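You operate a simulated robot arm through the tools that you are given. There is no shell and no other tool.

Carry out the task below with a simulated two-armed robot. There is one attempt and no reset: what you move stays moved.

## Task
Put the shoe from the post in the empty cradle and shut the heel press down.
Fine: slide the post out for the shoe and in again; then stop button in, main switch off, air off.

The check looks at the end state, three seconds after you hand in, the way a careful person would. Anything else that was tipped, shoved, dropped, spilled or broken makes it a failure.

## Robot
Two 7-joint arms with fingered hands on one trunk that stands fixed in place. Base frame: the origin is at the foot of the trunk, x ahead of it, y to its left, z up. Units: cm, rad, N and s.
The left shoulder is at [5, 21.4, 86.9], the right one opposite. With the tool pointing down near the work surface each hand reaches from about 10 to 78 cm from the base axis, measured 20 degrees to its own side. Payload 3 kg a hand.
The TCP of each hand is the grasp point between the finger pads, 2.6 cm short of the fingertips. In the tool frame z runs along the fingers and y along their closing line. The gripper opens to 13.2 cm. The gripper's body begins 7.3 cm behind the TCP. The gripper is a hand of 3 fingers: y runs from the thumb to the fingers, the wrist lies at [0, 0, -22.9] in the tool frame, and closing takes about 1.5 s.
Orientation is that of the tool frame in the base frame, as [roll, pitch, yaw] about the fixed x, y, z axes, in that order (R = Rz(yaw) Ry(pitch) Rx(roll)). With the fingers straight down and closing along the base's y, the tool's x points along the base's -x, its y along +y and its z along -z.

## Interface
- The arms move only by the tool servo_tool. It takes "left_series", "right_series" or both (then of equal length, played together; a hand with none holds still); each is a list of rows, each a list of 7 numbers: the shift along the tool's x, y, z in units of 50 mm (1.0 is 50 mm), then the turn, a rotation vector about the tool's x, y, z in units of 4 degrees (1.0 is 4 degrees), then the finger opening in cm, from 0 to 13.2. In form: [[x, y, z, rx, ry, rz, gripper], ...]. A call has 1 to 20 rows; each row shifts and turns the commanded pose from where the row before left it, along the tool's axes as they then stand. A call with a number of a shift or a turn outside -1 to 1 is refused whole. Each row takes 0.2 s and may step no farther than 5 cm and 0.15 rad from the row before; otherwise, or with a gripper value out of range, the whole call is refused. Where a pose cannot be reached the arm comes as near as it can. A force on the tool above 90 N (or 10 N above the force at the start of the call, whichever is more), or a blocked arm, ends the call early, and 0.2 s more pass. Each finger travels about 7.2 cm/s and halts on what it meets, pressing with about 28 N; the grip force reading is that of the motor and also rises with nothing between the fingers. The clock runs only during rows and for 0.2 s after the last one: add rows that do not move to give the fingers time. The reply holds the time, the measured pose of the TCP, the force on the tool along the base axes, the opening and the grip force, in the units named above and with some noise, with the torque about the TCP (base axes, N m) and any sound that the robot's microphone picked up.
- Cameras (640 x 400 px; columns grow to the right, rows downward): "scene" is now at [2.38, -3.6, 149.91]; the picture's right is [-0.45, -0.90, 0.00], its down [-0.60, 0.30, -0.74] and it looks along [0.67, -0.33, -0.67] (base axes); focal length 308 px, centre (320, 200). "left" rides on the left gripper at [-6.1, 0.3, -9.2] in its tool frame; the picture's right is [-0.05, -1.00, 0.00], its down [0.83, -0.04, -0.56] and it looks along [0.55, -0.03, 0.83] (tool axes); focal length 230 px, centre (320, 200). "right" rides on the right gripper at [6.1, 0.3, -9.2] in its tool frame; the picture's right is [-0.05, 1.00, 0.00], its down [-0.83, -0.04, -0.56] and it looks along [-0.55, -0.03, 0.83] (tool axes); focal length 230 px, centre (320, 200). There is no depth. A picture from a camera that has moved, and an enlarged one, comes with that camera's place and axes in the base frame and with its lens.
- snapshot(camera): a new picture of that camera. It takes no simulated time.
- set_grasp(shape, hand): the hand has 3 fingers and takes this shape, open, in about a second: jaw (thumb against the fingers, like two jaws); tri (thumb and two fingers); tip (a fingertip pinch); poke (one finger out to press); point (the index stretched); flat (the hand flat); cup (the hand cupped); fist (a fist). The gripper value then closes the fingers along that shape, each until it touches; the sizes above hold for jaw. It gives what a move gives, with no picture.
- aim_head(pan, tilt): turns the head with the scene camera to pan (to the left, within 1.501 rad either way) and tilt (down, from -0.506 to 1.204), counted from straight ahead of the robot. It gives what a move gives.
- close_up(camera, box): a new picture of the part [left, top, right, bottom] of that camera's present view, enlarged. It takes no simulated time.
- sign_off(): hands the job in; it is judged then, once.

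Places have to be worked out from the pictures, the camera data and where the tool is seen. Open the grippers and draw the arms clear of the work before you hand the job in, unless the task says otherwise.

The tools are called after "Call:" by a JSON object that holds its "method" and its "body". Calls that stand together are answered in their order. servo_tool: Moves the arms, as the interface text tells. Its arguments: {"type":"object","properties":{"left_series":{"type":"array","items":{"type":"array","items":{"type":"number"}}},"right_series":{"type":"array","items":{"type":"array","items":{"type":"number"}}}},"required":[]} The other tools are called the same way: set_grasp (shape, hand) gives the hand a shape; aim_head (pan, tilt) turns the head that bears the scene camera; snapshot (camera) takes a picture; close_up (camera, box) takes an enlarged picture of a part of a camera's view; sign_off () hands the job in.

At the start:

```text
t: 0.0
left_position: [43.57, 1.5, 125.9]
left_orientation: [3.141, 0.0, 2.715]
left_wrist_force: [-0.4, 0.7, 0.3]
left_ft_torque: [0.03, 0.03, 0.04]
left_width: 13.18
left_finger_force: 0.0
left_shape: jaw
right_position: [35.16, -40.04, 125.95]
right_orientation: [3.141, 0.0, 2.716]
right_wrist_force: [0.4, -0.2, 0.2]
right_ft_torque: [-0.03, -0.01, 0.02]
right_width: 13.18
right_finger_force: 0.0
right_shape: jaw
head pan, tilt: [-0.463, 0.733]
```

scene: 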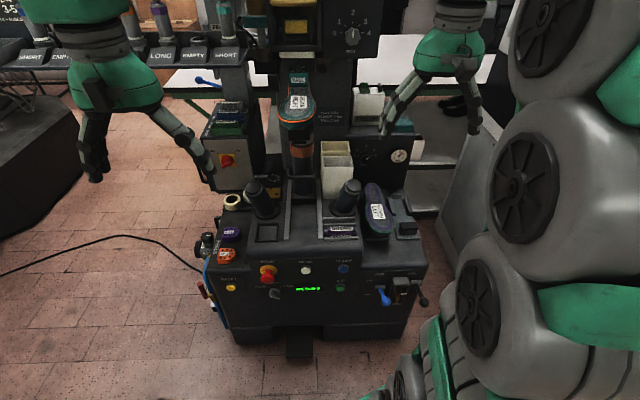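
right: 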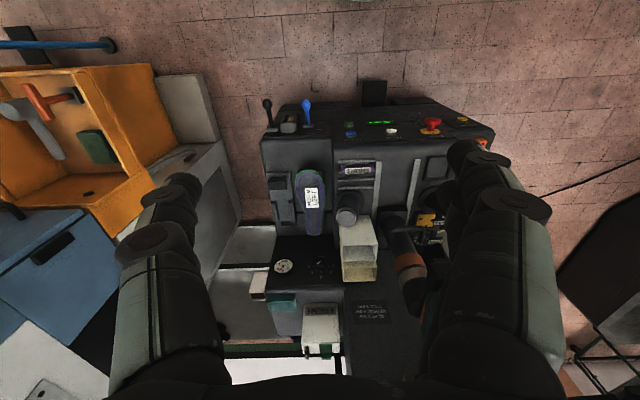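
left: 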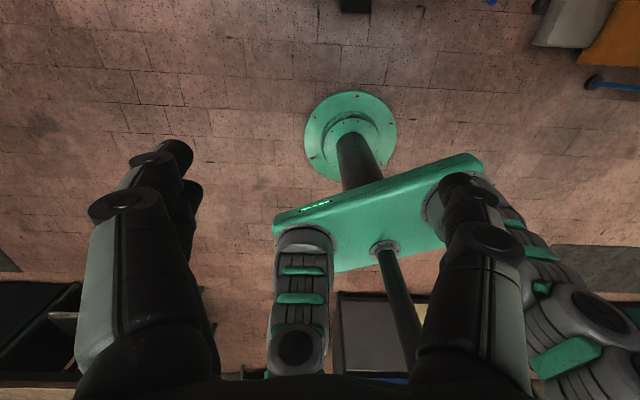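

I start by looking closely at the machine to learn where the post, cradles, press and switches are.

Call:
{"method": "close_up", "body": {"camera": "scene", "box": [190, 170, 440, 360]}}

Call:
{"method": "close_up", "body": {"camera": "scene", "box": [180, 0, 430, 190]}}

Call:
{"method": "close_up", "body": {"camera": "right", "box": [220, 80, 520, 380]}}

```text
2.11 times, centred on (315, 265) of scene
camera zoom: at [2.38, -3.6, 149.91], right [-0.45, -0.9, 0.0], down [-0.6, 0.3, -0.74], along [0.67, -0.33, -0.67], focal length 648 px, centre (330, 63)
```

zoom: 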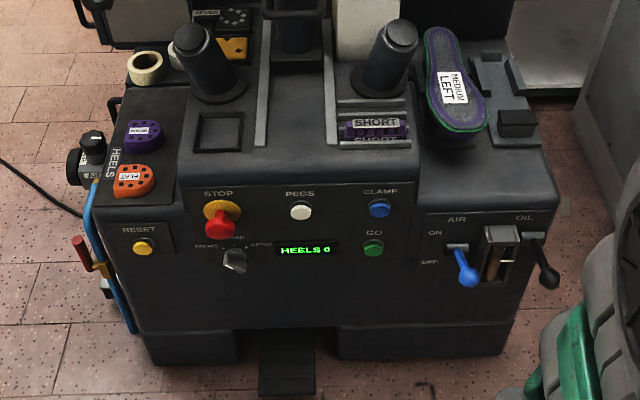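

```text
2.11 times, centred on (305, 95) of scene
camera zoom: at [2.38, -3.6, 149.91], right [-0.45, -0.9, 0.0], down [-0.6, 0.3, -0.74], along [0.67, -0.33, -0.67], focal length 648 px, centre (352, 421)
```

zoom: 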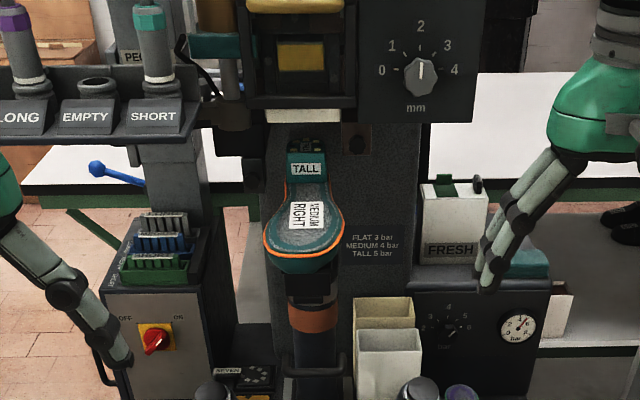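

```text
1.33 times, centred on (370, 230) of right
camera zoom: at [29.7, -37.26, 135.12], right [0.46, 0.89, 0.0], down [0.74, -0.38, 0.56], along [0.49, -0.26, -0.83], focal length 307 px, centre (253, 160)
```

zoom: 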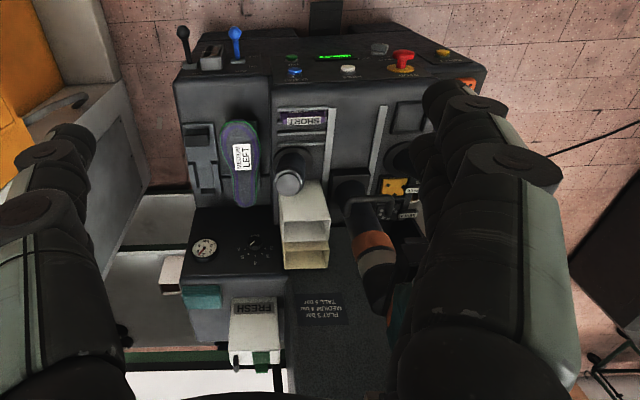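

The stop button triangulates to about (63, -15, 61). I raise the head a bit to see the post, the shoe and the upper machine better.

Call:
{"method": "aim_head", "body": {"pan": -0.35, "tilt": 0.45}}

Call:
{"method": "snapshot", "body": {"camera": "scene"}}

Call:
{"method": "close_up", "body": {"camera": "scene", "box": [160, 60, 420, 230]}}

```text
t: 0.8
left_position: [43.46, 1.57, 125.93]
left_orientation: [-3.141, 0.0, 2.714]
left_wrist_force: [-0.4, 0.1, -0.5]
left_ft_torque: [0.01, -0.02, -0.04]
left_width: 13.19
left_finger_force: 0.0
left_shape: jaw
right_position: [35.09, -40.07, 126.01]
right_orientation: [-3.141, 0.0, 2.714]
right_wrist_force: [0.3, -0.2, 0.3]
right_ft_torque: [-0.01, 0.0, 0.0]
right_width: 13.21
right_finger_force: 0.0
right_shape: jaw
head pan, tilt: [-0.351, 0.45]
```

```text
taken
```

scene: 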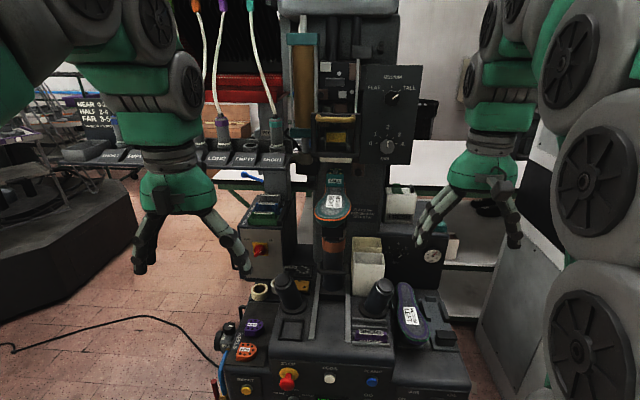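

```text
2.35 times, centred on (290, 145) of scene
camera zoom: at [3.53, -3.03, 152.41], right [-0.34, -0.94, 0.0], down [-0.41, 0.15, -0.9], along [0.85, -0.31, -0.44], focal length 725 px, centre (391, 329)
```

zoom: 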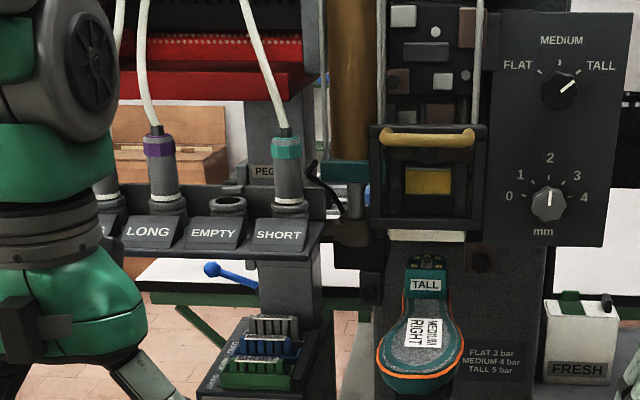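

Both arms block the view, so I move the left hand away to the left, and bring the right hand to a point in front of the post, tilted forward, to look at it.

Call:
{"method": "servo_tool", "body": {"left_series": [[0.6, 0.6, 0, 0, 0, 0, 13], [0.6, 0.6, 0, 0, 0, 0, 13], [0.6, 0.6, 0, 0, 0, 0, 13], [0.6, 0.6, 0, 0, 0, 0, 13], [0.6, 0.6, 0, 0, 0, 0, 13], [0.6, 0.6, 0, 0, 0, 0, 13]], "right_series": [[0.3, 0.6, 0, 0, -1, 0, 13], [0.3, 0.6, 0, 0, -1, 0, 13], [0.3, 0.6, 0, 0, -1, 0, 13], [0, 0.6, 0, 0, -1, 0, 13], [0, 0.4, 0, 0, -1, 0, 13], [0, 0, 0, 0, -1, 0, 13]]}}

Call:
{"method": "snapshot", "body": {"camera": "right"}}

Call:
{"method": "snapshot", "body": {"camera": "scene"}}

```text
t: 2.2
left_position: [34.71, 25.52, 125.93]
left_orientation: [3.141, 0.0, 2.713]
left_wrist_force: [0.0, 1.0, 0.4]
left_ft_torque: [-0.02, -0.01, 0.03]
left_width: 13.0
left_finger_force: 0.1
left_shape: jaw
right_position: [37.02, -25.48, 125.66]
right_orientation: [3.141, 0.423, 2.711]
right_wrist_force: [-0.6, 0.1, 0.5]
right_ft_torque: [-0.05, 0.0, -0.01]
right_width: 13.03
right_finger_force: 0.0
right_shape: jaw
head pan, tilt: [-0.351, 0.45]
```

```text
taken
camera right: at [28.57, -21.28, 131.51], right [0.46, 0.89, 0.02], down [0.46, -0.26, 0.85], along [0.76, -0.38, -0.53], focal length 230 px, centre (320, 200)
```

right: 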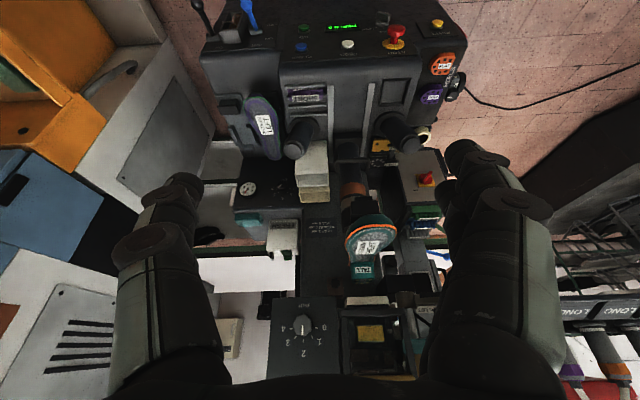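

```text
taken
```

scene: 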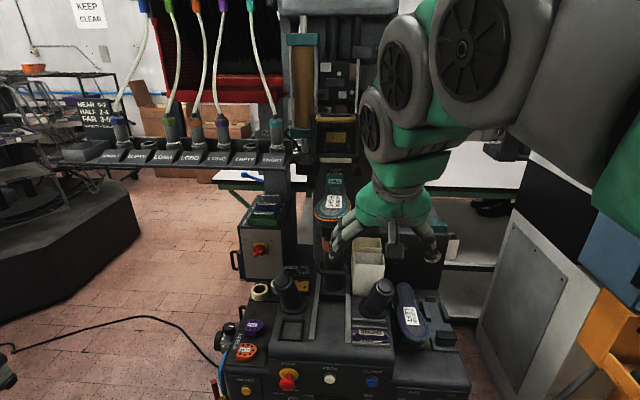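

The shoe's sole triangulates to about (74, -33, 114). Now close-ups from this right-hand view of the deck, the cradle and the post.

Call:
{"method": "close_up", "body": {"camera": "right", "box": [190, 0, 350, 110]}}

Call:
{"method": "close_up", "body": {"camera": "right", "box": [200, 80, 360, 190]}}

Call:
{"method": "close_up", "body": {"camera": "right", "box": [290, 130, 470, 290]}}

Call:
{"method": "close_up", "body": {"camera": "right", "box": [320, 0, 480, 150]}}

Call:
{"method": "close_up", "body": {"camera": "scene", "box": [220, 170, 480, 400]}}

```text
3.64 times, centred on (270, 55) of right
camera zoom: at [28.57, -21.28, 131.51], right [0.46, 0.89, 0.02], down [0.46, -0.26, 0.85], along [0.76, -0.38, -0.53], focal length 837 px, centre (502, 727)
```

zoom: 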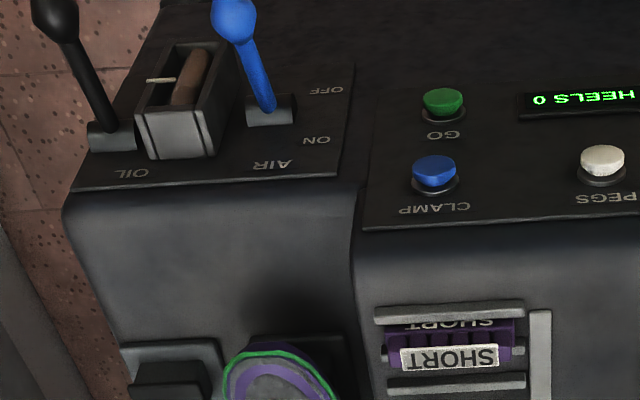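

```text
3.64 times, centred on (280, 135) of right
camera zoom: at [28.57, -21.28, 131.51], right [0.46, 0.89, 0.02], down [0.46, -0.26, 0.85], along [0.76, -0.38, -0.53], focal length 837 px, centre (466, 436)
```

zoom: 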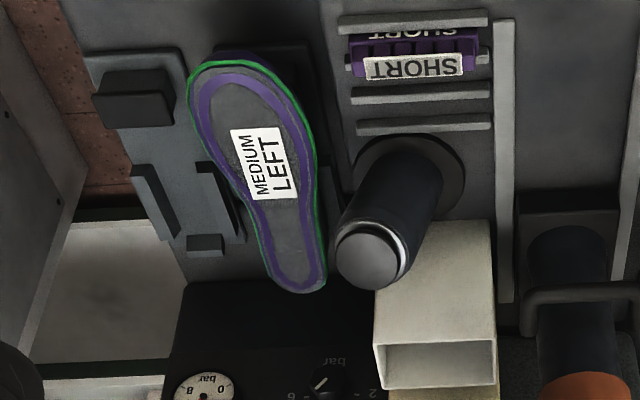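

```text
2.50 times, centred on (380, 210) of right
camera zoom: at [28.57, -21.28, 131.51], right [0.46, 0.89, 0.02], down [0.46, -0.26, 0.85], along [0.76, -0.38, -0.53], focal length 575 px, centre (170, 175)
```

zoom: 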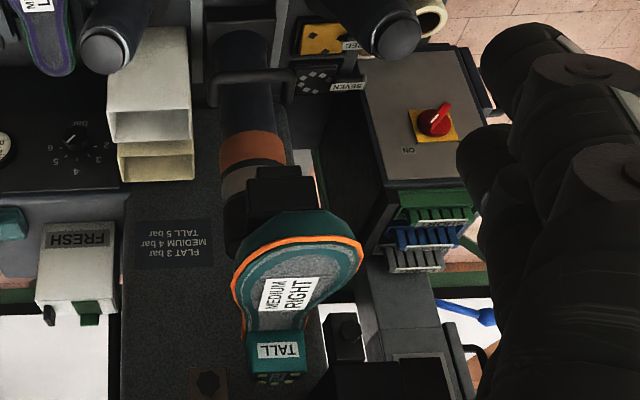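

```text
2.67 times, centred on (400, 75) of right
camera zoom: at [28.57, -21.28, 131.51], right [0.46, 0.89, 0.02], down [0.46, -0.26, 0.85], along [0.76, -0.38, -0.53], focal length 614 px, centre (107, 533)
```

zoom: 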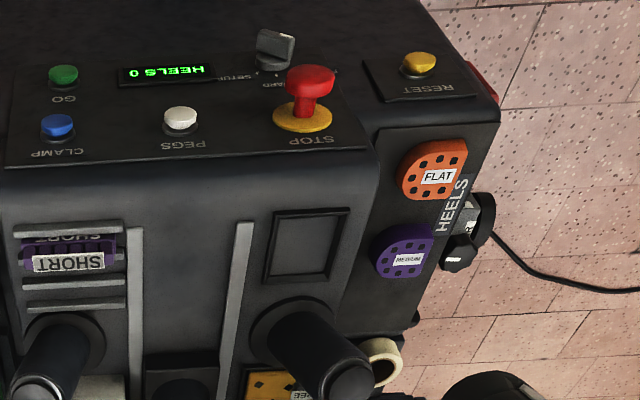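

```text
1.74 times, centred on (350, 285) of scene
camera zoom: at [3.53, -3.02, 152.41], right [-0.34, -0.94, 0.0], down [-0.41, 0.15, -0.9], along [0.85, -0.31, -0.44], focal length 536 px, centre (268, 52)
```

zoom: 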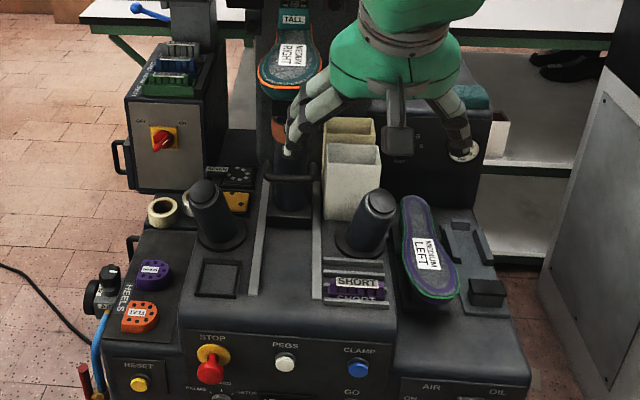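

The red/yellow rotary switch on the box triangulates far back (~x 112). I look at it, its labels, and the surroundings in greater zoom, before deciding how to reach it.

Call:
{"method": "close_up", "body": {"camera": "scene", "box": [225, 190, 315, 300]}}

Call:
{"method": "close_up", "body": {"camera": "right", "box": [380, 140, 460, 200]}}

Call:
{"method": "aim_head", "body": {"pan": -0.45, "tilt": 0.85}}

Call:
{"method": "snapshot", "body": {"camera": "scene"}}

Call:
{"method": "close_up", "body": {"camera": "scene", "box": [200, 120, 440, 340]}}

```text
3.64 times, centred on (270, 245) of scene
camera zoom: at [3.53, -3.02, 152.41], right [-0.34, -0.94, 0.0], down [-0.41, 0.15, -0.9], along [0.85, -0.31, -0.44], focal length 1120 px, centre (502, 36)
```

zoom: 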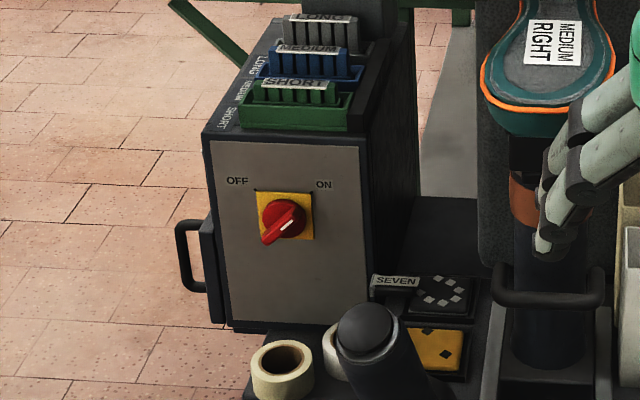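

```text
6.67 times, centred on (420, 170) of right
camera zoom: at [28.57, -21.28, 131.51], right [0.46, 0.89, 0.02], down [0.46, -0.26, 0.85], along [0.76, -0.38, -0.53], focal length 1534 px, centre (-347, 400)
```

zoom: 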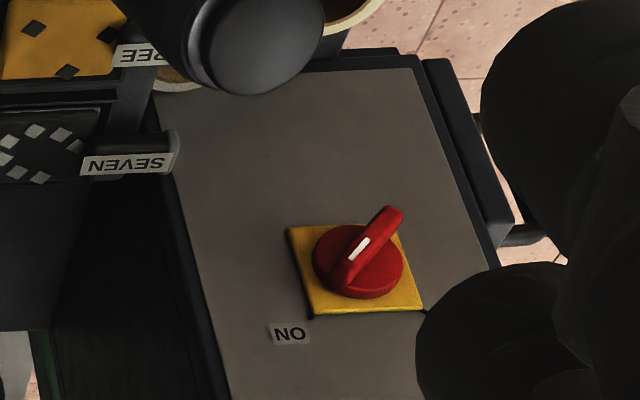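

```text
t: 3.1
left_position: [34.77, 25.38, 126.07]
left_orientation: [3.141, -0.001, 2.714]
left_wrist_force: [-0.1, -0.2, -0.6]
left_ft_torque: [0.01, 0.0, 0.0]
left_width: 13.06
left_finger_force: 0.1
left_shape: jaw
right_position: [36.93, -25.38, 125.56]
right_orientation: [-3.141, 0.418, 2.715]
right_wrist_force: [0.2, 0.0, 0.6]
right_ft_torque: [-0.01, -0.01, -0.04]
right_width: 13.01
right_finger_force: 0.0
right_shape: jaw
head pan, tilt: [-0.45, 0.85]
```

```text
taken
```

scene: 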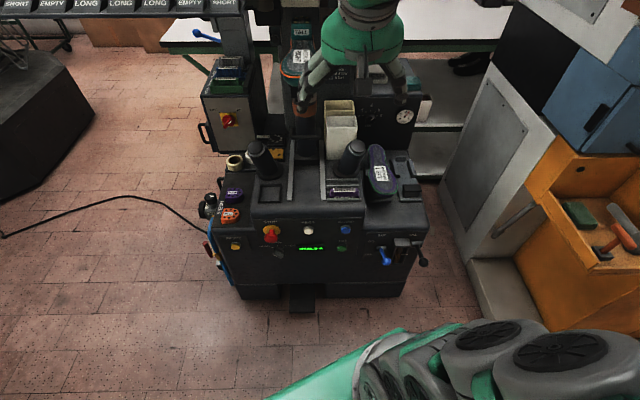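

```text
1.82 times, centred on (320, 230) of scene
camera zoom: at [1.94, -3.27, 148.97], right [-0.44, -0.9, 0.0], down [-0.68, 0.33, -0.66], along [0.59, -0.29, -0.75], focal length 560 px, centre (320, 146)
```

zoom: 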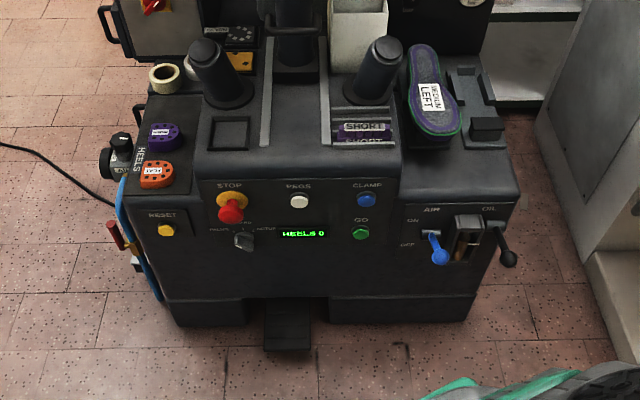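

I'll use the left hand as a second eye: I tilt it from pointing down to pointing forward, so its camera looks ahead over the machine.

Call:
{"method": "servo_tool", "body": {"left_series": [[0, 0, 0, 0, -1, 0, 13], [0, 0, 0, 0, -1, 0, 13], [0, 0, 0, 0, -1, 0, 13], [0, 0, 0, 0, -1, 0, 13], [0, 0, 0, 0, -1, 0, 13], [0, 0, 0, 0, -1, 0, 13], [0, 0, 0, 0, -1, 0, 13], [0, 0, 0, 0, -1, 0, 13], [0, 0, 0, 0, -1, 0, 13], [0, 0, 0, 0, -1, 0, 13], [0, 0, 0, 0, -1, 0, 13], [0, 0, 0, 0, -1, 0, 13], [0, 0, 0, 0, -1, 0, 13], [0, 0, 0, 0, -1, 0, 13], [0, 0, 0, 0, -1, 0, 13], [0, 0, 0, 0, -1, 0, 13]]}}

Call:
{"method": "snapshot", "body": {"camera": "left"}}

```text
t: 6.5
left_position: [34.74, 25.34, 126.0]
left_orientation: [3.136, 1.12, 2.71]
left_wrist_force: [-0.6, 0.3, -0.5]
left_ft_torque: [-0.01, 0.0, 0.02]
left_width: 13.03
left_finger_force: 0.1
left_shape: jaw
right_position: [37.06, -25.45, 125.52]
right_orientation: [3.141, 0.42, 2.714]
right_wrist_force: [-0.8, -0.1, 0.3]
right_ft_torque: [0.02, -0.02, 0.03]
right_width: 13.03
right_finger_force: 0.0
right_shape: jaw
head pan, tilt: [-0.45, 0.85]
```

```text
taken
camera left: at [29.74, 27.93, 135.53], right [-0.39, -0.92, 0.04], down [-0.8, 0.32, -0.5], along [0.45, -0.23, -0.86], focal length 230 px, centre (320, 200)
```

left: 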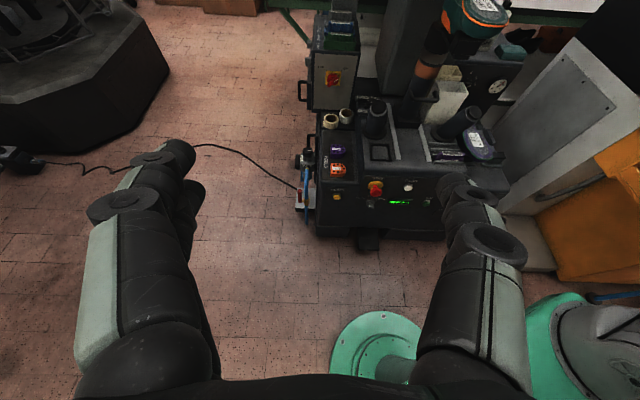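

Three rays agree: the main switch is at about (112, -16, 78), far out. I test how far the arm really stretches by driving the left hand forward through free space.

Call:
{"method": "servo_tool", "body": {"left_series": [[0, 0, 0.6, 0, -1, 0, 13], [0, 0, 0.6, 0, -1, 0, 13], [0, 0, 0.6, 0, -1, 0, 13], [0, 0, 0.6, 0, -1, 0, 13], [0, 0, 0.6, 0, -1, 0, 13], [0, 0, 0.8, 0, -1, 0, 13], [0.3, 0, 0.8, 0, 0, 0, 13], [0.3, 0, 0.8, 0, 0, 0, 13], [0.3, 0, 0.8, 0, 0, 0, 13], [0.3, 0, 0.8, 0, 0, 0, 13], [0.3, 0, 0.8, 0, 0, 0, 13], [0.3, 0, 0.8, 0, 0, 0, 13], [0, 0, 0, 0, 0, 0, 13]]}}

Call:
{"method": "snapshot", "body": {"camera": "left"}}

Call:
{"method": "snapshot", "body": {"camera": "scene"}}

```text
t: 9.3
left_position: [74.61, 12.12, 118.56]
left_orientation: [3.135, 1.536, 2.706]
left_wrist_force: [0.9, -0.1, 0.3]
left_ft_torque: [0.0, -0.01, 0.01]
left_width: 13.01
left_finger_force: 0.0
left_shape: jaw
left hand out of reach, approached as far as the arm can: row 2, 3, 4, 5, 6
right_position: [37.04, -25.35, 125.57]
right_orientation: [-3.141, 0.42, 2.714]
right_wrist_force: [0.3, 0.1, -0.7]
right_ft_torque: [-0.01, -0.01, 0.03]
right_width: 13.03
right_finger_force: 0.0
right_shape: jaw
head pan, tilt: [-0.45, 0.85]
```

```text
taken
camera left: at [66.63, 16.19, 125.09], right [-0.41, -0.91, 0.05], down [-0.55, 0.2, -0.81], along [0.73, -0.36, -0.58], focal length 230 px, centre (320, 200)
```

left: 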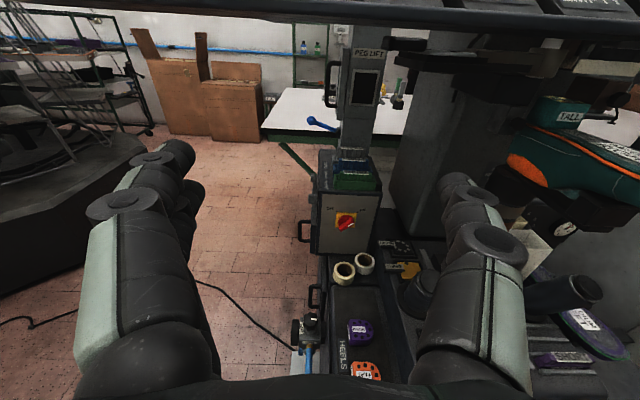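

```text
taken
```

scene: 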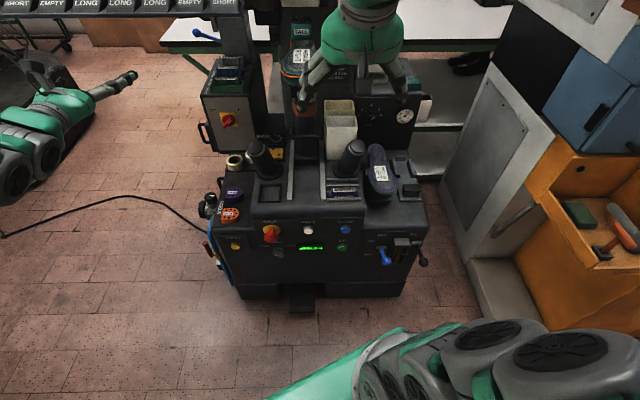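

The left arm got to (74.6, 12, 118.6) without trouble. I go on down and forward beside the machine to find the real reach limit, still clear of everything.

Call:
{"method": "servo_tool", "body": {"left_series": [[0.75, 0, 0.3, 0, 0, 0, 13], [0.75, 0, 0.3, 0, 0, 0, 13], [0.75, 0, 0.3, 0, 0, 0, 13], [0.75, 0, 0.4, 0, 0, 0, 13], [0.75, 0, 0.4, 0, 0, 0, 13], [0.75, 0, 0.4, 0, 0, 0, 13], [0.75, 0, 0.4, 0, 0, 0, 13], [0.75, 0, 0.4, 0, 0, 0, 13], [0, 0, 0.6, 0, 0, 0, 13], [0, 0, 0.6, 0, 0, 0, 13], [0, 0, 0, 0, 0, 0, 13]]}}

Call:
{"method": "snapshot", "body": {"camera": "left"}}

Call:
{"method": "snapshot", "body": {"camera": "scene"}}

```text
t: 11.7
left_position: [92.26, 4.29, 87.76]
left_orientation: [3.128, 1.536, 2.7]
left_wrist_force: [0.0, -0.2, 0.3]
left_ft_torque: [-0.01, -0.02, -0.02]
left_width: 13.0
left_finger_force: 0.2
left_shape: jaw
right_position: [37.0, -25.33, 125.65]
right_orientation: [3.141, 0.419, 2.713]
right_wrist_force: [0.2, 0.5, -0.2]
right_ft_torque: [0.0, -0.04, 0.01]
right_width: 13.01
right_finger_force: 0.1
right_shape: jaw
head pan, tilt: [-0.45, 0.85]
```

```text
taken
camera left: at [84.31, 8.18, 94.32], right [-0.41, -0.91, 0.05], down [-0.55, 0.2, -0.81], along [0.73, -0.36, -0.58], focal length 230 px, centre (320, 200)
```

left: 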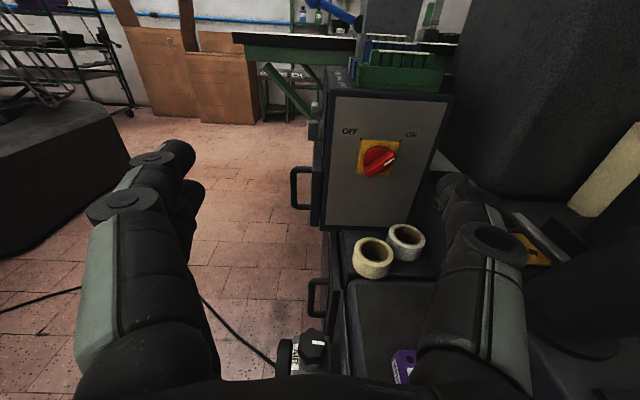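

```text
taken
```

scene: 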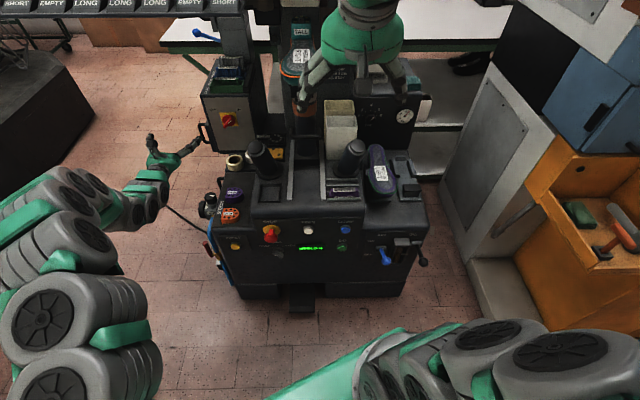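

The arm reaches farther than I feared; from here the switch is confirmed at (111.7, -16, 78.3). I probe 13 cm more forward, still short of the box, to see whether the switch is within the left arm's reach.

Call:
{"method": "servo_tool", "body": {"left_series": [[0.1, 0, 0.6, 0, 0, 0, 13], [0.1, 0, 0.6, 0, 0, 0, 13], [0.1, 0, 0.6, 0, 0, 0, 13], [0.1, 0, 0.6, 0, 0, 0, 13], [0, 0, 0, 0, 0, 0, 13]]}}

Call:
{"method": "snapshot", "body": {"camera": "left"}}

Call:
{"method": "snapshot", "body": {"camera": "scene"}}

```text
t: 12.9
left_position: [103.07, -0.87, 85.41]
left_orientation: [-3.114, 1.536, 2.744]
left_wrist_force: [-0.4, 0.6, -0.2]
left_ft_torque: [0.02, 0.0, -0.03]
left_width: 13.01
left_finger_force: 0.1
left_shape: jaw
right_position: [36.85, -25.46, 125.58]
right_orientation: [3.141, 0.419, 2.712]
right_wrist_force: [-0.5, -0.9, -0.1]
right_ft_torque: [0.01, -0.03, -0.01]
right_width: 13.01
right_finger_force: 0.0
right_shape: jaw
head pan, tilt: [-0.45, 0.85]
```

```text
taken
camera left: at [95.14, 3.17, 91.9], right [-0.41, -0.91, 0.05], down [-0.55, 0.2, -0.81], along [0.73, -0.36, -0.58], focal length 230 px, centre (320, 200)
```

left: 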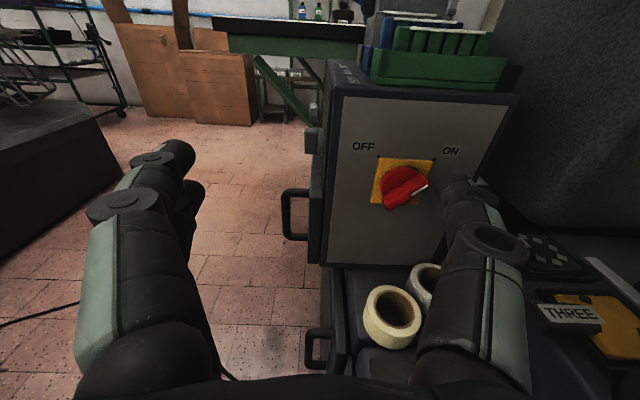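

```text
taken
```

scene: 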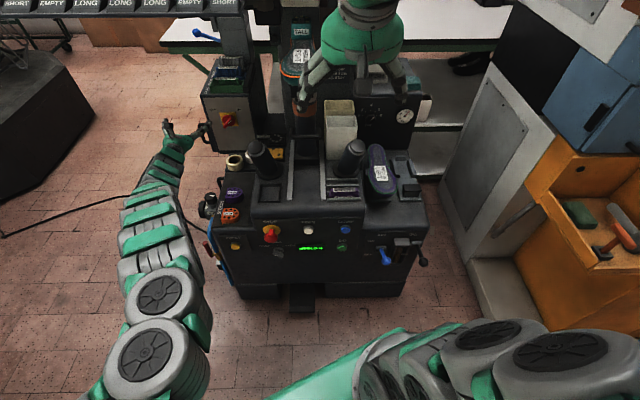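

Reach is no problem: (103, -1, 85) was attained cleanly. I withdraw the left hand the way it came to a look-out spot, and bring the right hand over to view the cradles.

Call:
{"method": "servo_tool", "body": {"left_series": [[-0.1, 0, -0.6, 0, 0, 0, 13], [-0.1, 0, -0.6, 0, 0, 0, 13], [-0.1, 0, -0.6, 0, 0, 0, 13], [-0.1, 0, -0.6, 0, 0, 0, 13], [0, 0, -0.6, 0, 0, 0, 13], [0, 0, -0.6, 0, 0, 0, 13], [-0.75, 0, -0.4, 0, 0, 0, 13], [-0.75, 0, -0.4, 0, 0, 0, 13], [-0.75, 0, -0.4, 0, 0, 0, 13], [-0.75, 0, -0.4, 0, 0, 0, 13], [-0.75, 0, -0.4, 0, 0, 0, 13], [-0.75, 0, -0.4, 0, 0, 0, 13], [-0.5, 0, -0.6, 0, 0, 0, 13], [0, 0, -0.6, 0, 0, 0, 13]], "right_series": [[0, -0.9, 0, 0, 1, 0, 13], [0, -0.9, 0, 0, 1, 0, 13], [0, -0.9, 0, 0, 1, 0, 13], [0, -0.9, 0, 0, 1, 0, 13], [0, -0.9, 0, 0, 1, 0, 13], [0, -0.9, 0, 0, 1, 0, 13], [-0.5, 0, 0.7, 0, 0, 0, 13], [-0.5, 0, 0.7, 0, 0, 0, 13], [-0.5, 0, 0.7, 0, 0, 0, 13], [-0.5, 0, 0.7, 0, 0, 0, 13], [-0.5, 0, 0.7, 0, 0, 0, 13], [-0.5, 0, 0.7, 0, 0, 0, 13], [0, 0, 0, 0, 0, 0, 13], [0, 0, 0, 0, 0, 0, 13]]}}

Call:
{"method": "snapshot", "body": {"camera": "right"}}

Call:
{"method": "snapshot", "body": {"camera": "left"}}

Call:
{"method": "snapshot", "body": {"camera": "scene"}}

```text
t: 15.9
left_position: [71.09, 13.76, 113.72]
left_orientation: [3.118, 1.535, 2.69]
left_wrist_force: [0.0, 0.4, 0.5]
left_ft_torque: [0.03, -0.01, 0.03]
left_width: 13.02
left_finger_force: 0.1
left_shape: jaw
right_position: [39.46, -56.28, 104.59]
right_orientation: [3.141, 0.002, 2.712]
right_wrist_force: [0.2, -0.4, -0.6]
right_ft_torque: [-0.04, -0.02, 0.02]
right_width: 13.01
right_finger_force: 0.1
right_shape: jaw
head pan, tilt: [-0.45, 0.85]
```

```text
taken
camera right: at [33.95, -53.51, 113.82], right [0.46, 0.89, 0.0], down [0.74, -0.38, 0.56], along [0.49, -0.26, -0.83], focal length 230 px, centre (320, 200)
```

right: 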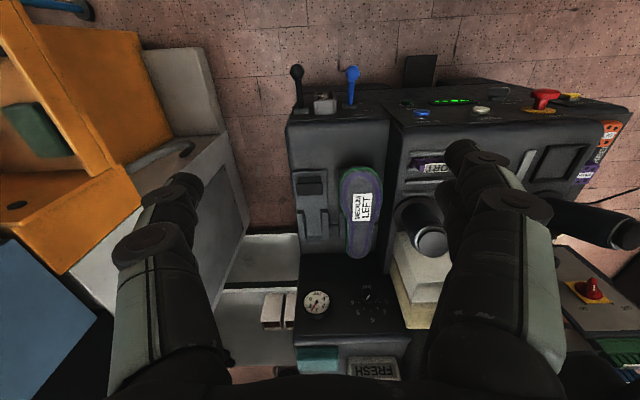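

```text
taken
camera left: at [63.19, 17.78, 120.12], right [-0.41, -0.91, 0.05], down [-0.55, 0.2, -0.81], along [0.73, -0.36, -0.58], focal length 230 px, centre (320, 200)
```

left: 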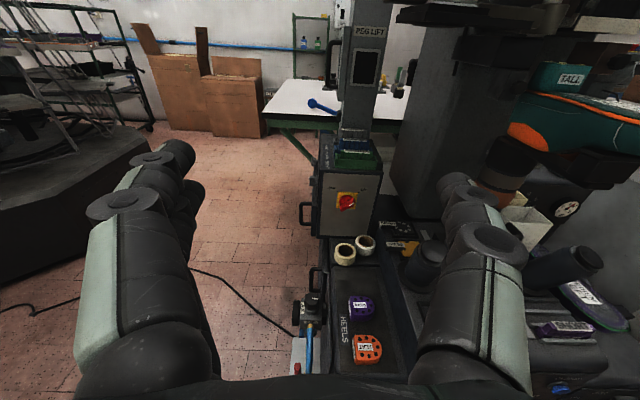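

```text
taken
```

scene: 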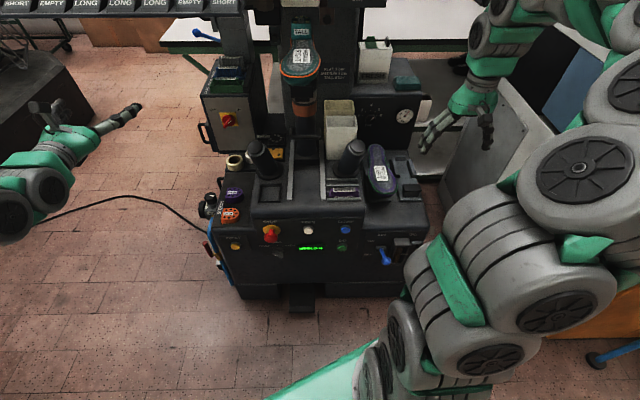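

I zoom into the cradle from the right camera, and into the shoe and post from the left camera and scene camera.

Call:
{"method": "close_up", "body": {"camera": "right", "box": [270, 50, 440, 290]}}

Call:
{"method": "close_up", "body": {"camera": "left", "box": [400, 0, 640, 340]}}

Call:
{"method": "close_up", "body": {"camera": "scene", "box": [230, 20, 350, 220]}}

Call:
{"method": "close_up", "body": {"camera": "left", "box": [270, 260, 400, 390]}}

Call:
{"method": "close_up", "body": {"camera": "scene", "box": [340, 130, 440, 290]}}

```text
1.67 times, centred on (355, 170) of right
camera zoom: at [33.95, -53.51, 113.82], right [0.46, 0.89, 0.0], down [0.74, -0.38, 0.56], along [0.49, -0.26, -0.83], focal length 384 px, centre (262, 250)
```

zoom: 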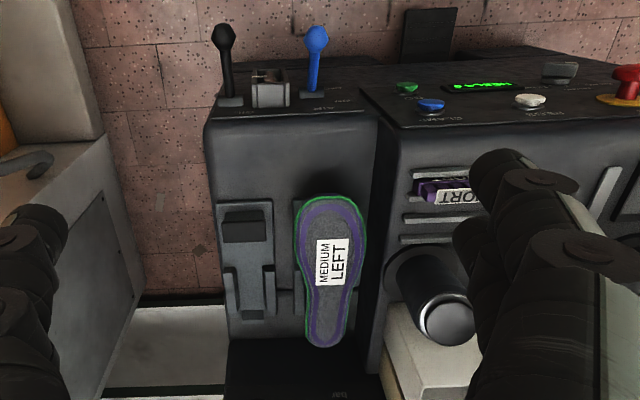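

```text
1.18 times, centred on (520, 170) of left
camera zoom: at [63.19, 17.78, 120.12], right [-0.41, -0.91, 0.05], down [-0.55, 0.2, -0.81], along [0.73, -0.36, -0.58], focal length 271 px, centre (85, 235)
```

zoom: 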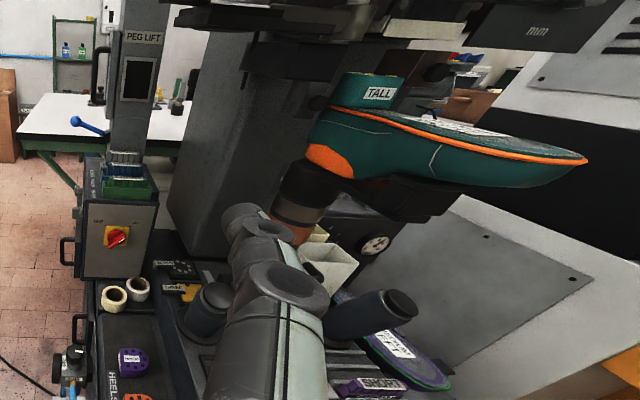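

```text
2.00 times, centred on (290, 120) of scene
camera zoom: at [1.93, -3.28, 148.97], right [-0.44, -0.9, 0.0], down [-0.68, 0.33, -0.66], along [0.59, -0.29, -0.75], focal length 616 px, centre (380, 360)
```

zoom: 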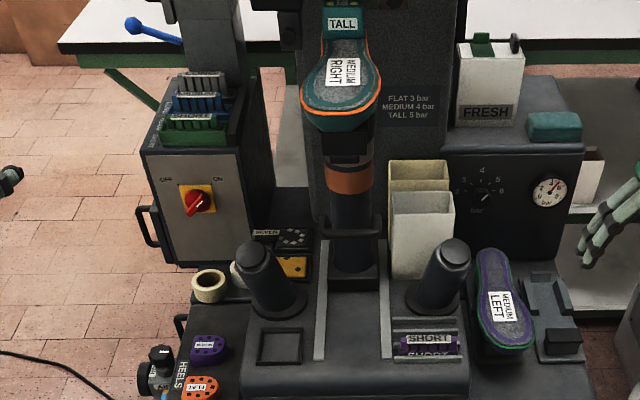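

```text
3.08 times, centred on (335, 325) of left
camera zoom: at [63.19, 17.78, 120.12], right [-0.41, -0.91, 0.05], down [-0.55, 0.2, -0.81], along [0.73, -0.36, -0.58], focal length 708 px, centre (274, -185)
```

zoom: 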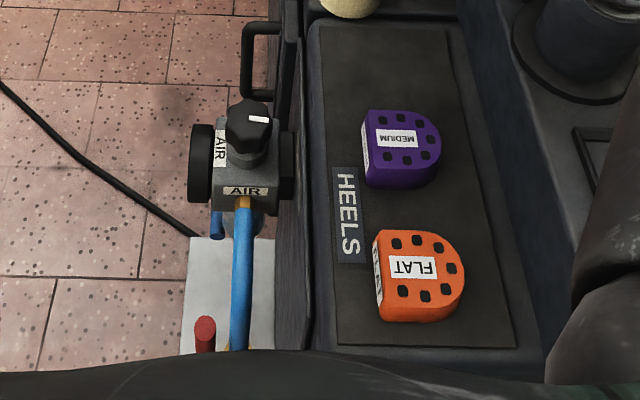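

```text
2.50 times, centred on (390, 210) of scene
camera zoom: at [1.93, -3.28, 148.97], right [-0.44, -0.9, 0.0], down [-0.68, 0.33, -0.66], along [0.59, -0.29, -0.75], focal length 770 px, centre (145, 175)
```

zoom: 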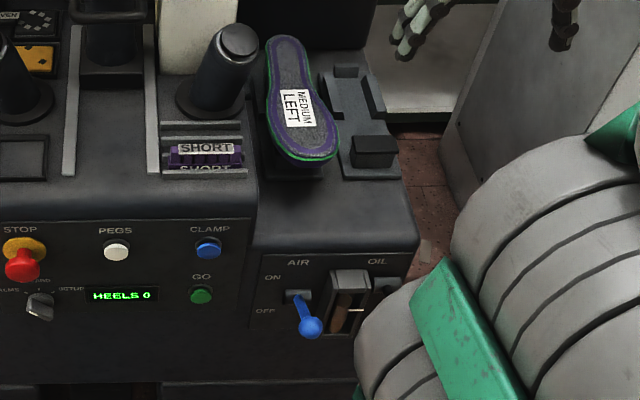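

Geometry so far, in machine axes (A along the machine, B to the right): post B≈-3.5, U-handle at (82, -36, 84.5), empty cradle at B≈36 with toe block A≈83 and heel stop A≈102, and the purple shoe sits sole-up, toe to the front. I roll the left hand 90° so that it can clasp the handle bar from the front.

Call:
{"method": "servo_tool", "body": {"left_series": [[0, 0, 0, 0, 0, 1, 13], [0, 0, 0, 0, 0, 1, 13], [0, 0, 0, 0, 0, 1, 13], [0, 0, 0, 0, 0, 1, 13], [0, 0, 0, 0, 0, 1, 13], [0, 0, 0, 0, 0, 1, 13], [0, 0, 0, 0, 0, 1, 13], [0, 0, 0, 0, 0, 1, 13], [0, 0, 0, 0, 0, 1, 13], [0, 0, 0, 0, 0, 1, 13], [0, 0, 0, 0, 0, 1, 13], [0, 0, 0, 0, 0, 1, 13], [0, 0, 0, 0, 0, 1, 13], [0, 0, 0, 0, 0, 1, 13], [0, 0, 0, 0, 0, 1, 13], [0, 0, 0, 0, 0, 1, 13], [0, 0, 0, 0, 0, 1, 13], [0, 0, 0, 0, 0, 1, 13], [0, 0, 0, 0, 0, 1, 13], [0, 0, 0, 0, 0, 1, 13]]}}

Call:
{"method": "snapshot", "body": {"camera": "left"}}

```text
t: 20.1
left_position: [71.35, 13.76, 113.68]
left_orientation: [1.606, 0.176, 1.148]
left_wrist_force: [0.2, 0.5, -0.9]
left_ft_torque: [0.0, 0.01, -0.01]
left_width: 13.0
left_finger_force: 0.1
left_shape: jaw
right_position: [39.44, -56.27, 104.62]
right_orientation: [-3.14, 0.0, 2.714]
right_wrist_force: [0.4, 0.6, 0.2]
right_ft_torque: [0.02, 0.01, 0.02]
right_width: 12.99
right_finger_force: 0.0
right_shape: jaw
head pan, tilt: [-0.45, 0.85]
```

```text
taken
camera left: at [60.56, 12.08, 115.38], right [-0.12, -0.19, -0.97], down [-0.17, 0.97, -0.17], along [0.98, 0.15, -0.15], focal length 230 px, centre (320, 200)
```

left: 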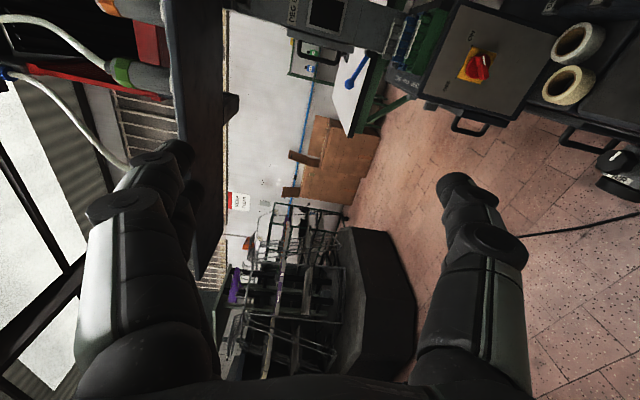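

The hand is rolled 80°. I finish the roll and carry the hand sideways to in front of the post at A≈58, then lower it to the handle height.

Call:
{"method": "servo_tool", "body": {"left_series": [[0, 0, 0, 0, -0.15, 0.83, 13], [0, 0, 0, 0, -0.15, 0.83, 13], [0, 0, 0, 0, -0.15, 0.83, 13], [-0.8, -0.3, 0, 0, 0, 0, 13], [-0.8, -0.3, 0, 0, 0, 0, 13], [-0.8, -0.3, 0, 0, 0, 0, 13], [-0.8, -0.3, 0, 0, 0, 0, 13], [-0.8, -0.3, 0, 0, 0, 0, 13], [-0.8, -0.3, 0, 0, 0, 0, 13], [-0.8, -0.3, 0, 0, 0, 0, 13], [-0.8, -0.3, 0, 0, 0, 0, 13], [-0.8, -0.3, 0, 0, 0, 0, 13], [-0.8, -0.3, 0, 0, 0, 0, 13], [0, -0.7, 0, 0, 0, 0, 13], [0, -0.7, 0, 0, 0, 0, 13], [0, -0.7, 0, 0, 0, 0, 13], [0, -0.6, 0, 0, 0, 0, 13]]}}

Call:
{"method": "snapshot", "body": {"camera": "left"}}

Call:
{"method": "snapshot", "body": {"camera": "scene"}}

Call:
{"method": "snapshot", "body": {"camera": "right"}}

```text
t: 23.7
left_position: [70.21, 4.31, 94.68]
left_orientation: [1.607, 0.01, 1.1]
left_wrist_force: [0.2, -0.6, 0.4]
left_ft_torque: [-0.03, 0.0, 0.04]
left_width: 13.04
left_finger_force: 0.0
left_shape: jaw
left hand out of reach, approached as far as the arm can: row 5, 6, 7, 8, 9, 10, 11, 12, 13, 14, 15, 16, 17
right_position: [39.45, -56.34, 104.62]
right_orientation: [3.141, 0.001, 2.714]
right_wrist_force: [0.7, 0.0, -0.3]
right_ft_torque: [0.01, 0.01, 0.03]
right_width: 13.0
right_finger_force: 0.0
right_shape: jaw
head pan, tilt: [-0.45, 0.85]
```

```text
taken
camera left: at [59.32, 2.9, 95.36], right [-0.06, -0.04, -1.0], down [-0.12, 0.99, -0.03], along [0.99, 0.12, -0.06], focal length 230 px, centre (320, 200)
```

left: 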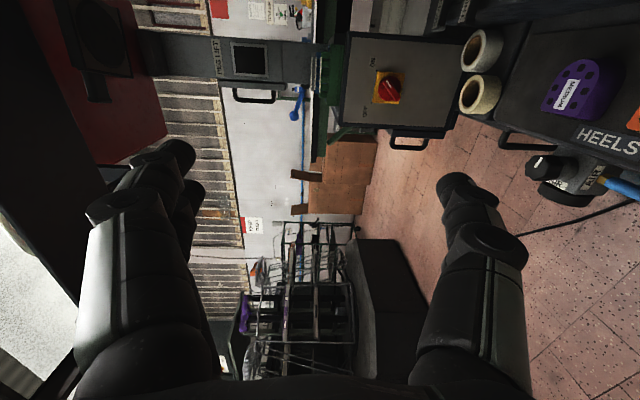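

```text
taken
```

scene: 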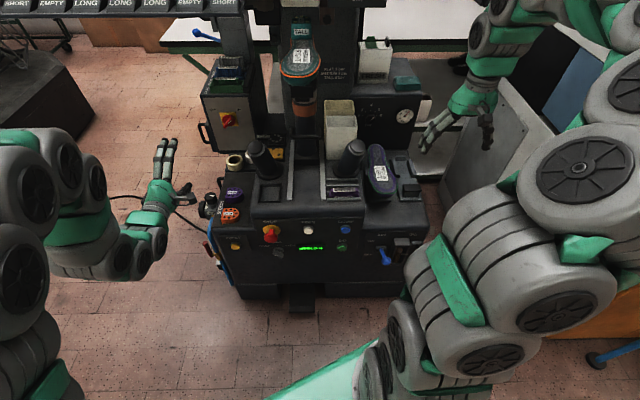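

```text
taken
camera right: at [33.96, -53.5, 113.83], right [0.46, 0.89, 0.0], down [0.74, -0.38, 0.56], along [0.49, -0.26, -0.83], focal length 230 px, centre (320, 200)
```

right: 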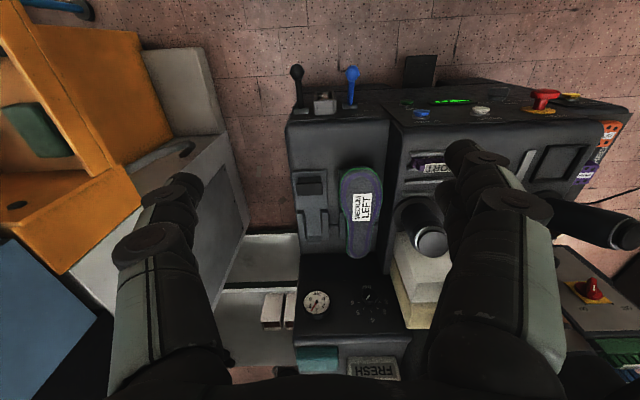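

The left arm cannot follow that roll inward (joint limits). The natural way for a left hand is thumb up, so I roll it back the other way in place (first 80° back).

Call:
{"method": "servo_tool", "body": {"left_series": [[0, 0, 0, 0, 0, -1, 13], [0, 0, 0, 0, 0, -1, 13], [0, 0, 0, 0, 0, -1, 13], [0, 0, 0, 0, 0, -1, 13], [0, 0, 0, 0, 0, -1, 13], [0, 0, 0, 0, 0, -1, 13], [0, 0, 0, 0, 0, -1, 13], [0, 0, 0, 0, 0, -1, 13], [0, 0, 0, 0, 0, -1, 13], [0, 0, 0, 0, 0, -1, 13], [0, 0, 0, 0, 0, -1, 13], [0, 0, 0, 0, 0, -1, 13], [0, 0, 0, 0, 0, -1, 13], [0, 0, 0, 0, 0, -1, 13], [0, 0, 0, 0, 0, -1, 13], [0, 0, 0, 0, 0, -1, 13], [0, 0, 0, 0, 0, -1, 13], [0, 0, 0, 0, 0, -1, 13], [0, 0, 0, 0, 0, -1, 13], [0, 0, 0, 0, 0, -1, 13]]}}

Call:
{"method": "servo_tool", "body": {"left_series": [[0, 0, 0, 0, 0, -1, 13], [0, 0, 0, 0, 0, -1, 13], [0, 0, 0, 0, 0, -1, 13], [0, 0, 0, 0, 0, -1, 13], [0, 0, 0, 0, 0, -1, 13], [0, 0, 0, 0, 0, -1, 13], [0, 0, 0, 0, 0, -1, 13], [0, 0, 0, 0, 0, -1, 13], [0, 0, 0, 0, 0, -1, 13], [0, 0, 0, 0, 0, -1, 13], [0, 0, 0, 0, 0, -1, 13], [0, 0, 0, 0, 0, -1, 13], [0, 0, 0, 0, 0, -1, 13], [0, 0, 0, 0, 0, -1, 13], [0, 0, 0, 0, 0, -1, 13], [0, 0, 0, 0, 0, -1, 13], [0, 0, 0, 0, 0, -1, 13], [0, 0, 0, 0, 0, -1, 13], [0, 0, 0, 0, 0, -1, 13], [0, 0, 0, 0, 0, -1, 13]]}}

Call:
{"method": "snapshot", "body": {"camera": "left"}}

Call:
{"method": "snapshot", "body": {"camera": "scene"}}

```text
t: 27.9
left_position: [70.25, 4.11, 94.9]
left_orientation: [1.756, 1.396, 1.293]
left_wrist_force: [0.2, -0.1, 0.1]
left_ft_torque: [-0.02, -0.01, -0.04]
left_width: 13.01
left_finger_force: 0.0
left_shape: jaw
right_position: [39.44, -56.39, 104.65]
right_orientation: [-3.141, 0.0, 2.714]
right_wrist_force: [-0.8, -0.5, -0.3]
right_ft_torque: [-0.01, -0.01, 0.01]
right_width: 13.03
right_finger_force: 0.0
right_shape: jaw
head pan, tilt: [-0.45, 0.85]
```

```text
t: 32.1
left_position: [70.21, 4.19, 94.84]
left_orientation: [-1.603, 0.346, -2.042]
left_wrist_force: [1.0, 0.9, -0.5]
left_ft_torque: [-0.01, -0.02, -0.02]
left_width: 13.0
left_finger_force: 0.1
left_shape: jaw
right_position: [39.43, -56.28, 104.78]
right_orientation: [-3.141, 0.0, 2.714]
right_wrist_force: [-0.3, 0.4, 0.3]
right_ft_torque: [-0.04, 0.02, 0.01]
right_width: 13.02
right_finger_force: 0.0
right_shape: jaw
head pan, tilt: [-0.45, 0.85]
```

```text
taken
camera left: at [64.67, 13.47, 96.94], right [-0.1, -0.27, 0.96], down [-0.86, -0.46, -0.22], along [0.51, -0.84, -0.19], focal length 230 px, centre (320, 200)
```

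left: 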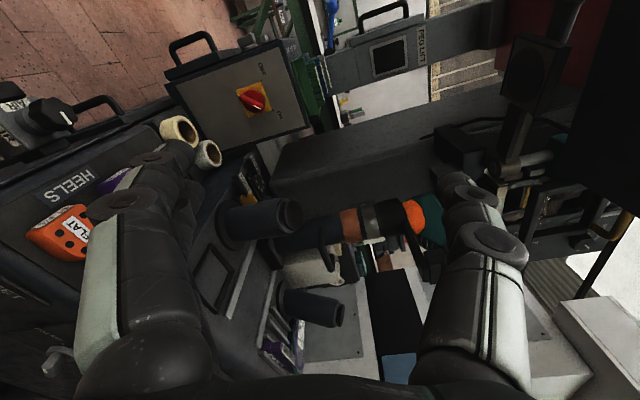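

```text
taken
```

scene: 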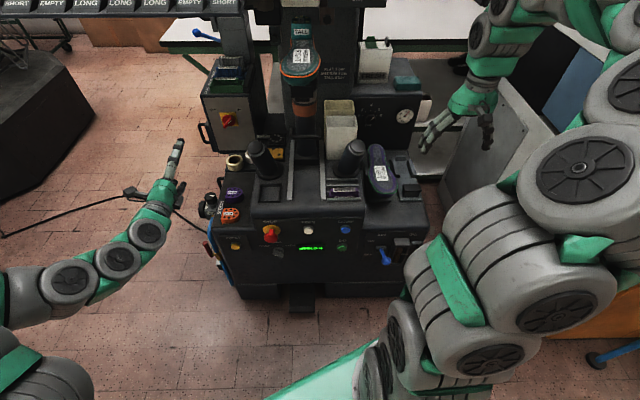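

Now the camera looks forward-right at the post. I finish the roll and move the hand right to B≈-4, in front of the handle, lowering to z≈85.

Call:
{"method": "servo_tool", "body": {"left_series": [[0, 0, 0, 0, 0, -1, 13], [0, 0, 0, 0, 0, -1, 13], [0, 0, 0, 0, 0, -1, 13], [0, 0, 0, 0, 0, -1, 13], [0, 0, 0, 0, 0, -1, 13], [0.78, 0.25, 0, 0, 0, 0, 13], [0.78, 0.25, 0, 0, 0, 0, 13], [0.78, 0.25, 0, 0, 0, 0, 13], [0.78, 0.25, 0, 0, 0, 0, 13], [0.78, 0.25, 0, 0, 0, 0, 13], [0.78, 0.25, 0, 0, 0, 0, 13], [0.78, 0.25, 0, 0, 0, 0, 13], [0.78, 0.25, 0, 0, 0, 0, 13], [0, 0, 0, 0, 0, 0, 13]]}}

Call:
{"method": "snapshot", "body": {"camera": "left"}}

Call:
{"method": "snapshot", "body": {"camera": "scene"}}

Call:
{"method": "snapshot", "body": {"camera": "right"}}

```text
t: 35.1
left_position: [60.96, -15.98, 84.08]
left_orientation: [-1.604, -0.002, -2.03]
left_wrist_force: [0.1, -0.1, -0.3]
left_ft_torque: [-0.03, 0.03, 0.03]
left_width: 13.03
left_finger_force: 0.1
left_shape: jaw
left hand out of reach, approached as far as the arm can: row 6, 7, 8, 9, 10
right_position: [39.42, -56.37, 104.61]
right_orientation: [3.141, 0.0, 2.714]
right_wrist_force: [0.1, -0.2, 0.1]
right_ft_torque: [0.01, 0.0, 0.0]
right_width: 13.03
right_finger_force: 0.1
right_shape: jaw
head pan, tilt: [-0.45, 0.85]
```

```text
taken
camera left: at [55.33, -6.35, 83.99], right [0.05, 0.03, 1.0], down [-0.86, -0.5, 0.06], along [0.5, -0.87, 0.0], focal length 230 px, centre (320, 200)
```

left: 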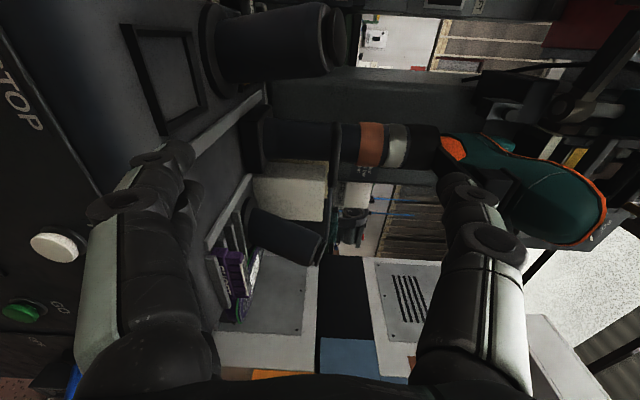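

```text
taken
```

scene: 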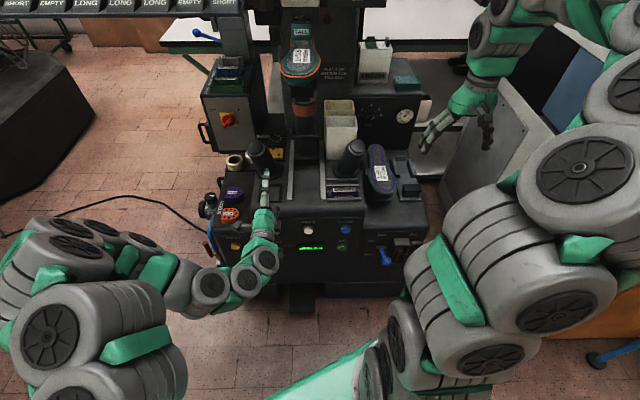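

```text
taken
camera right: at [33.96, -53.5, 113.83], right [0.46, 0.89, 0.0], down [0.74, -0.38, 0.56], along [0.49, -0.26, -0.83], focal length 230 px, centre (320, 200)
```

right: 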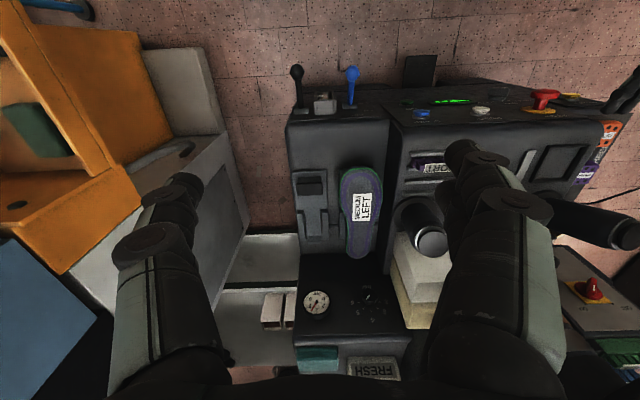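

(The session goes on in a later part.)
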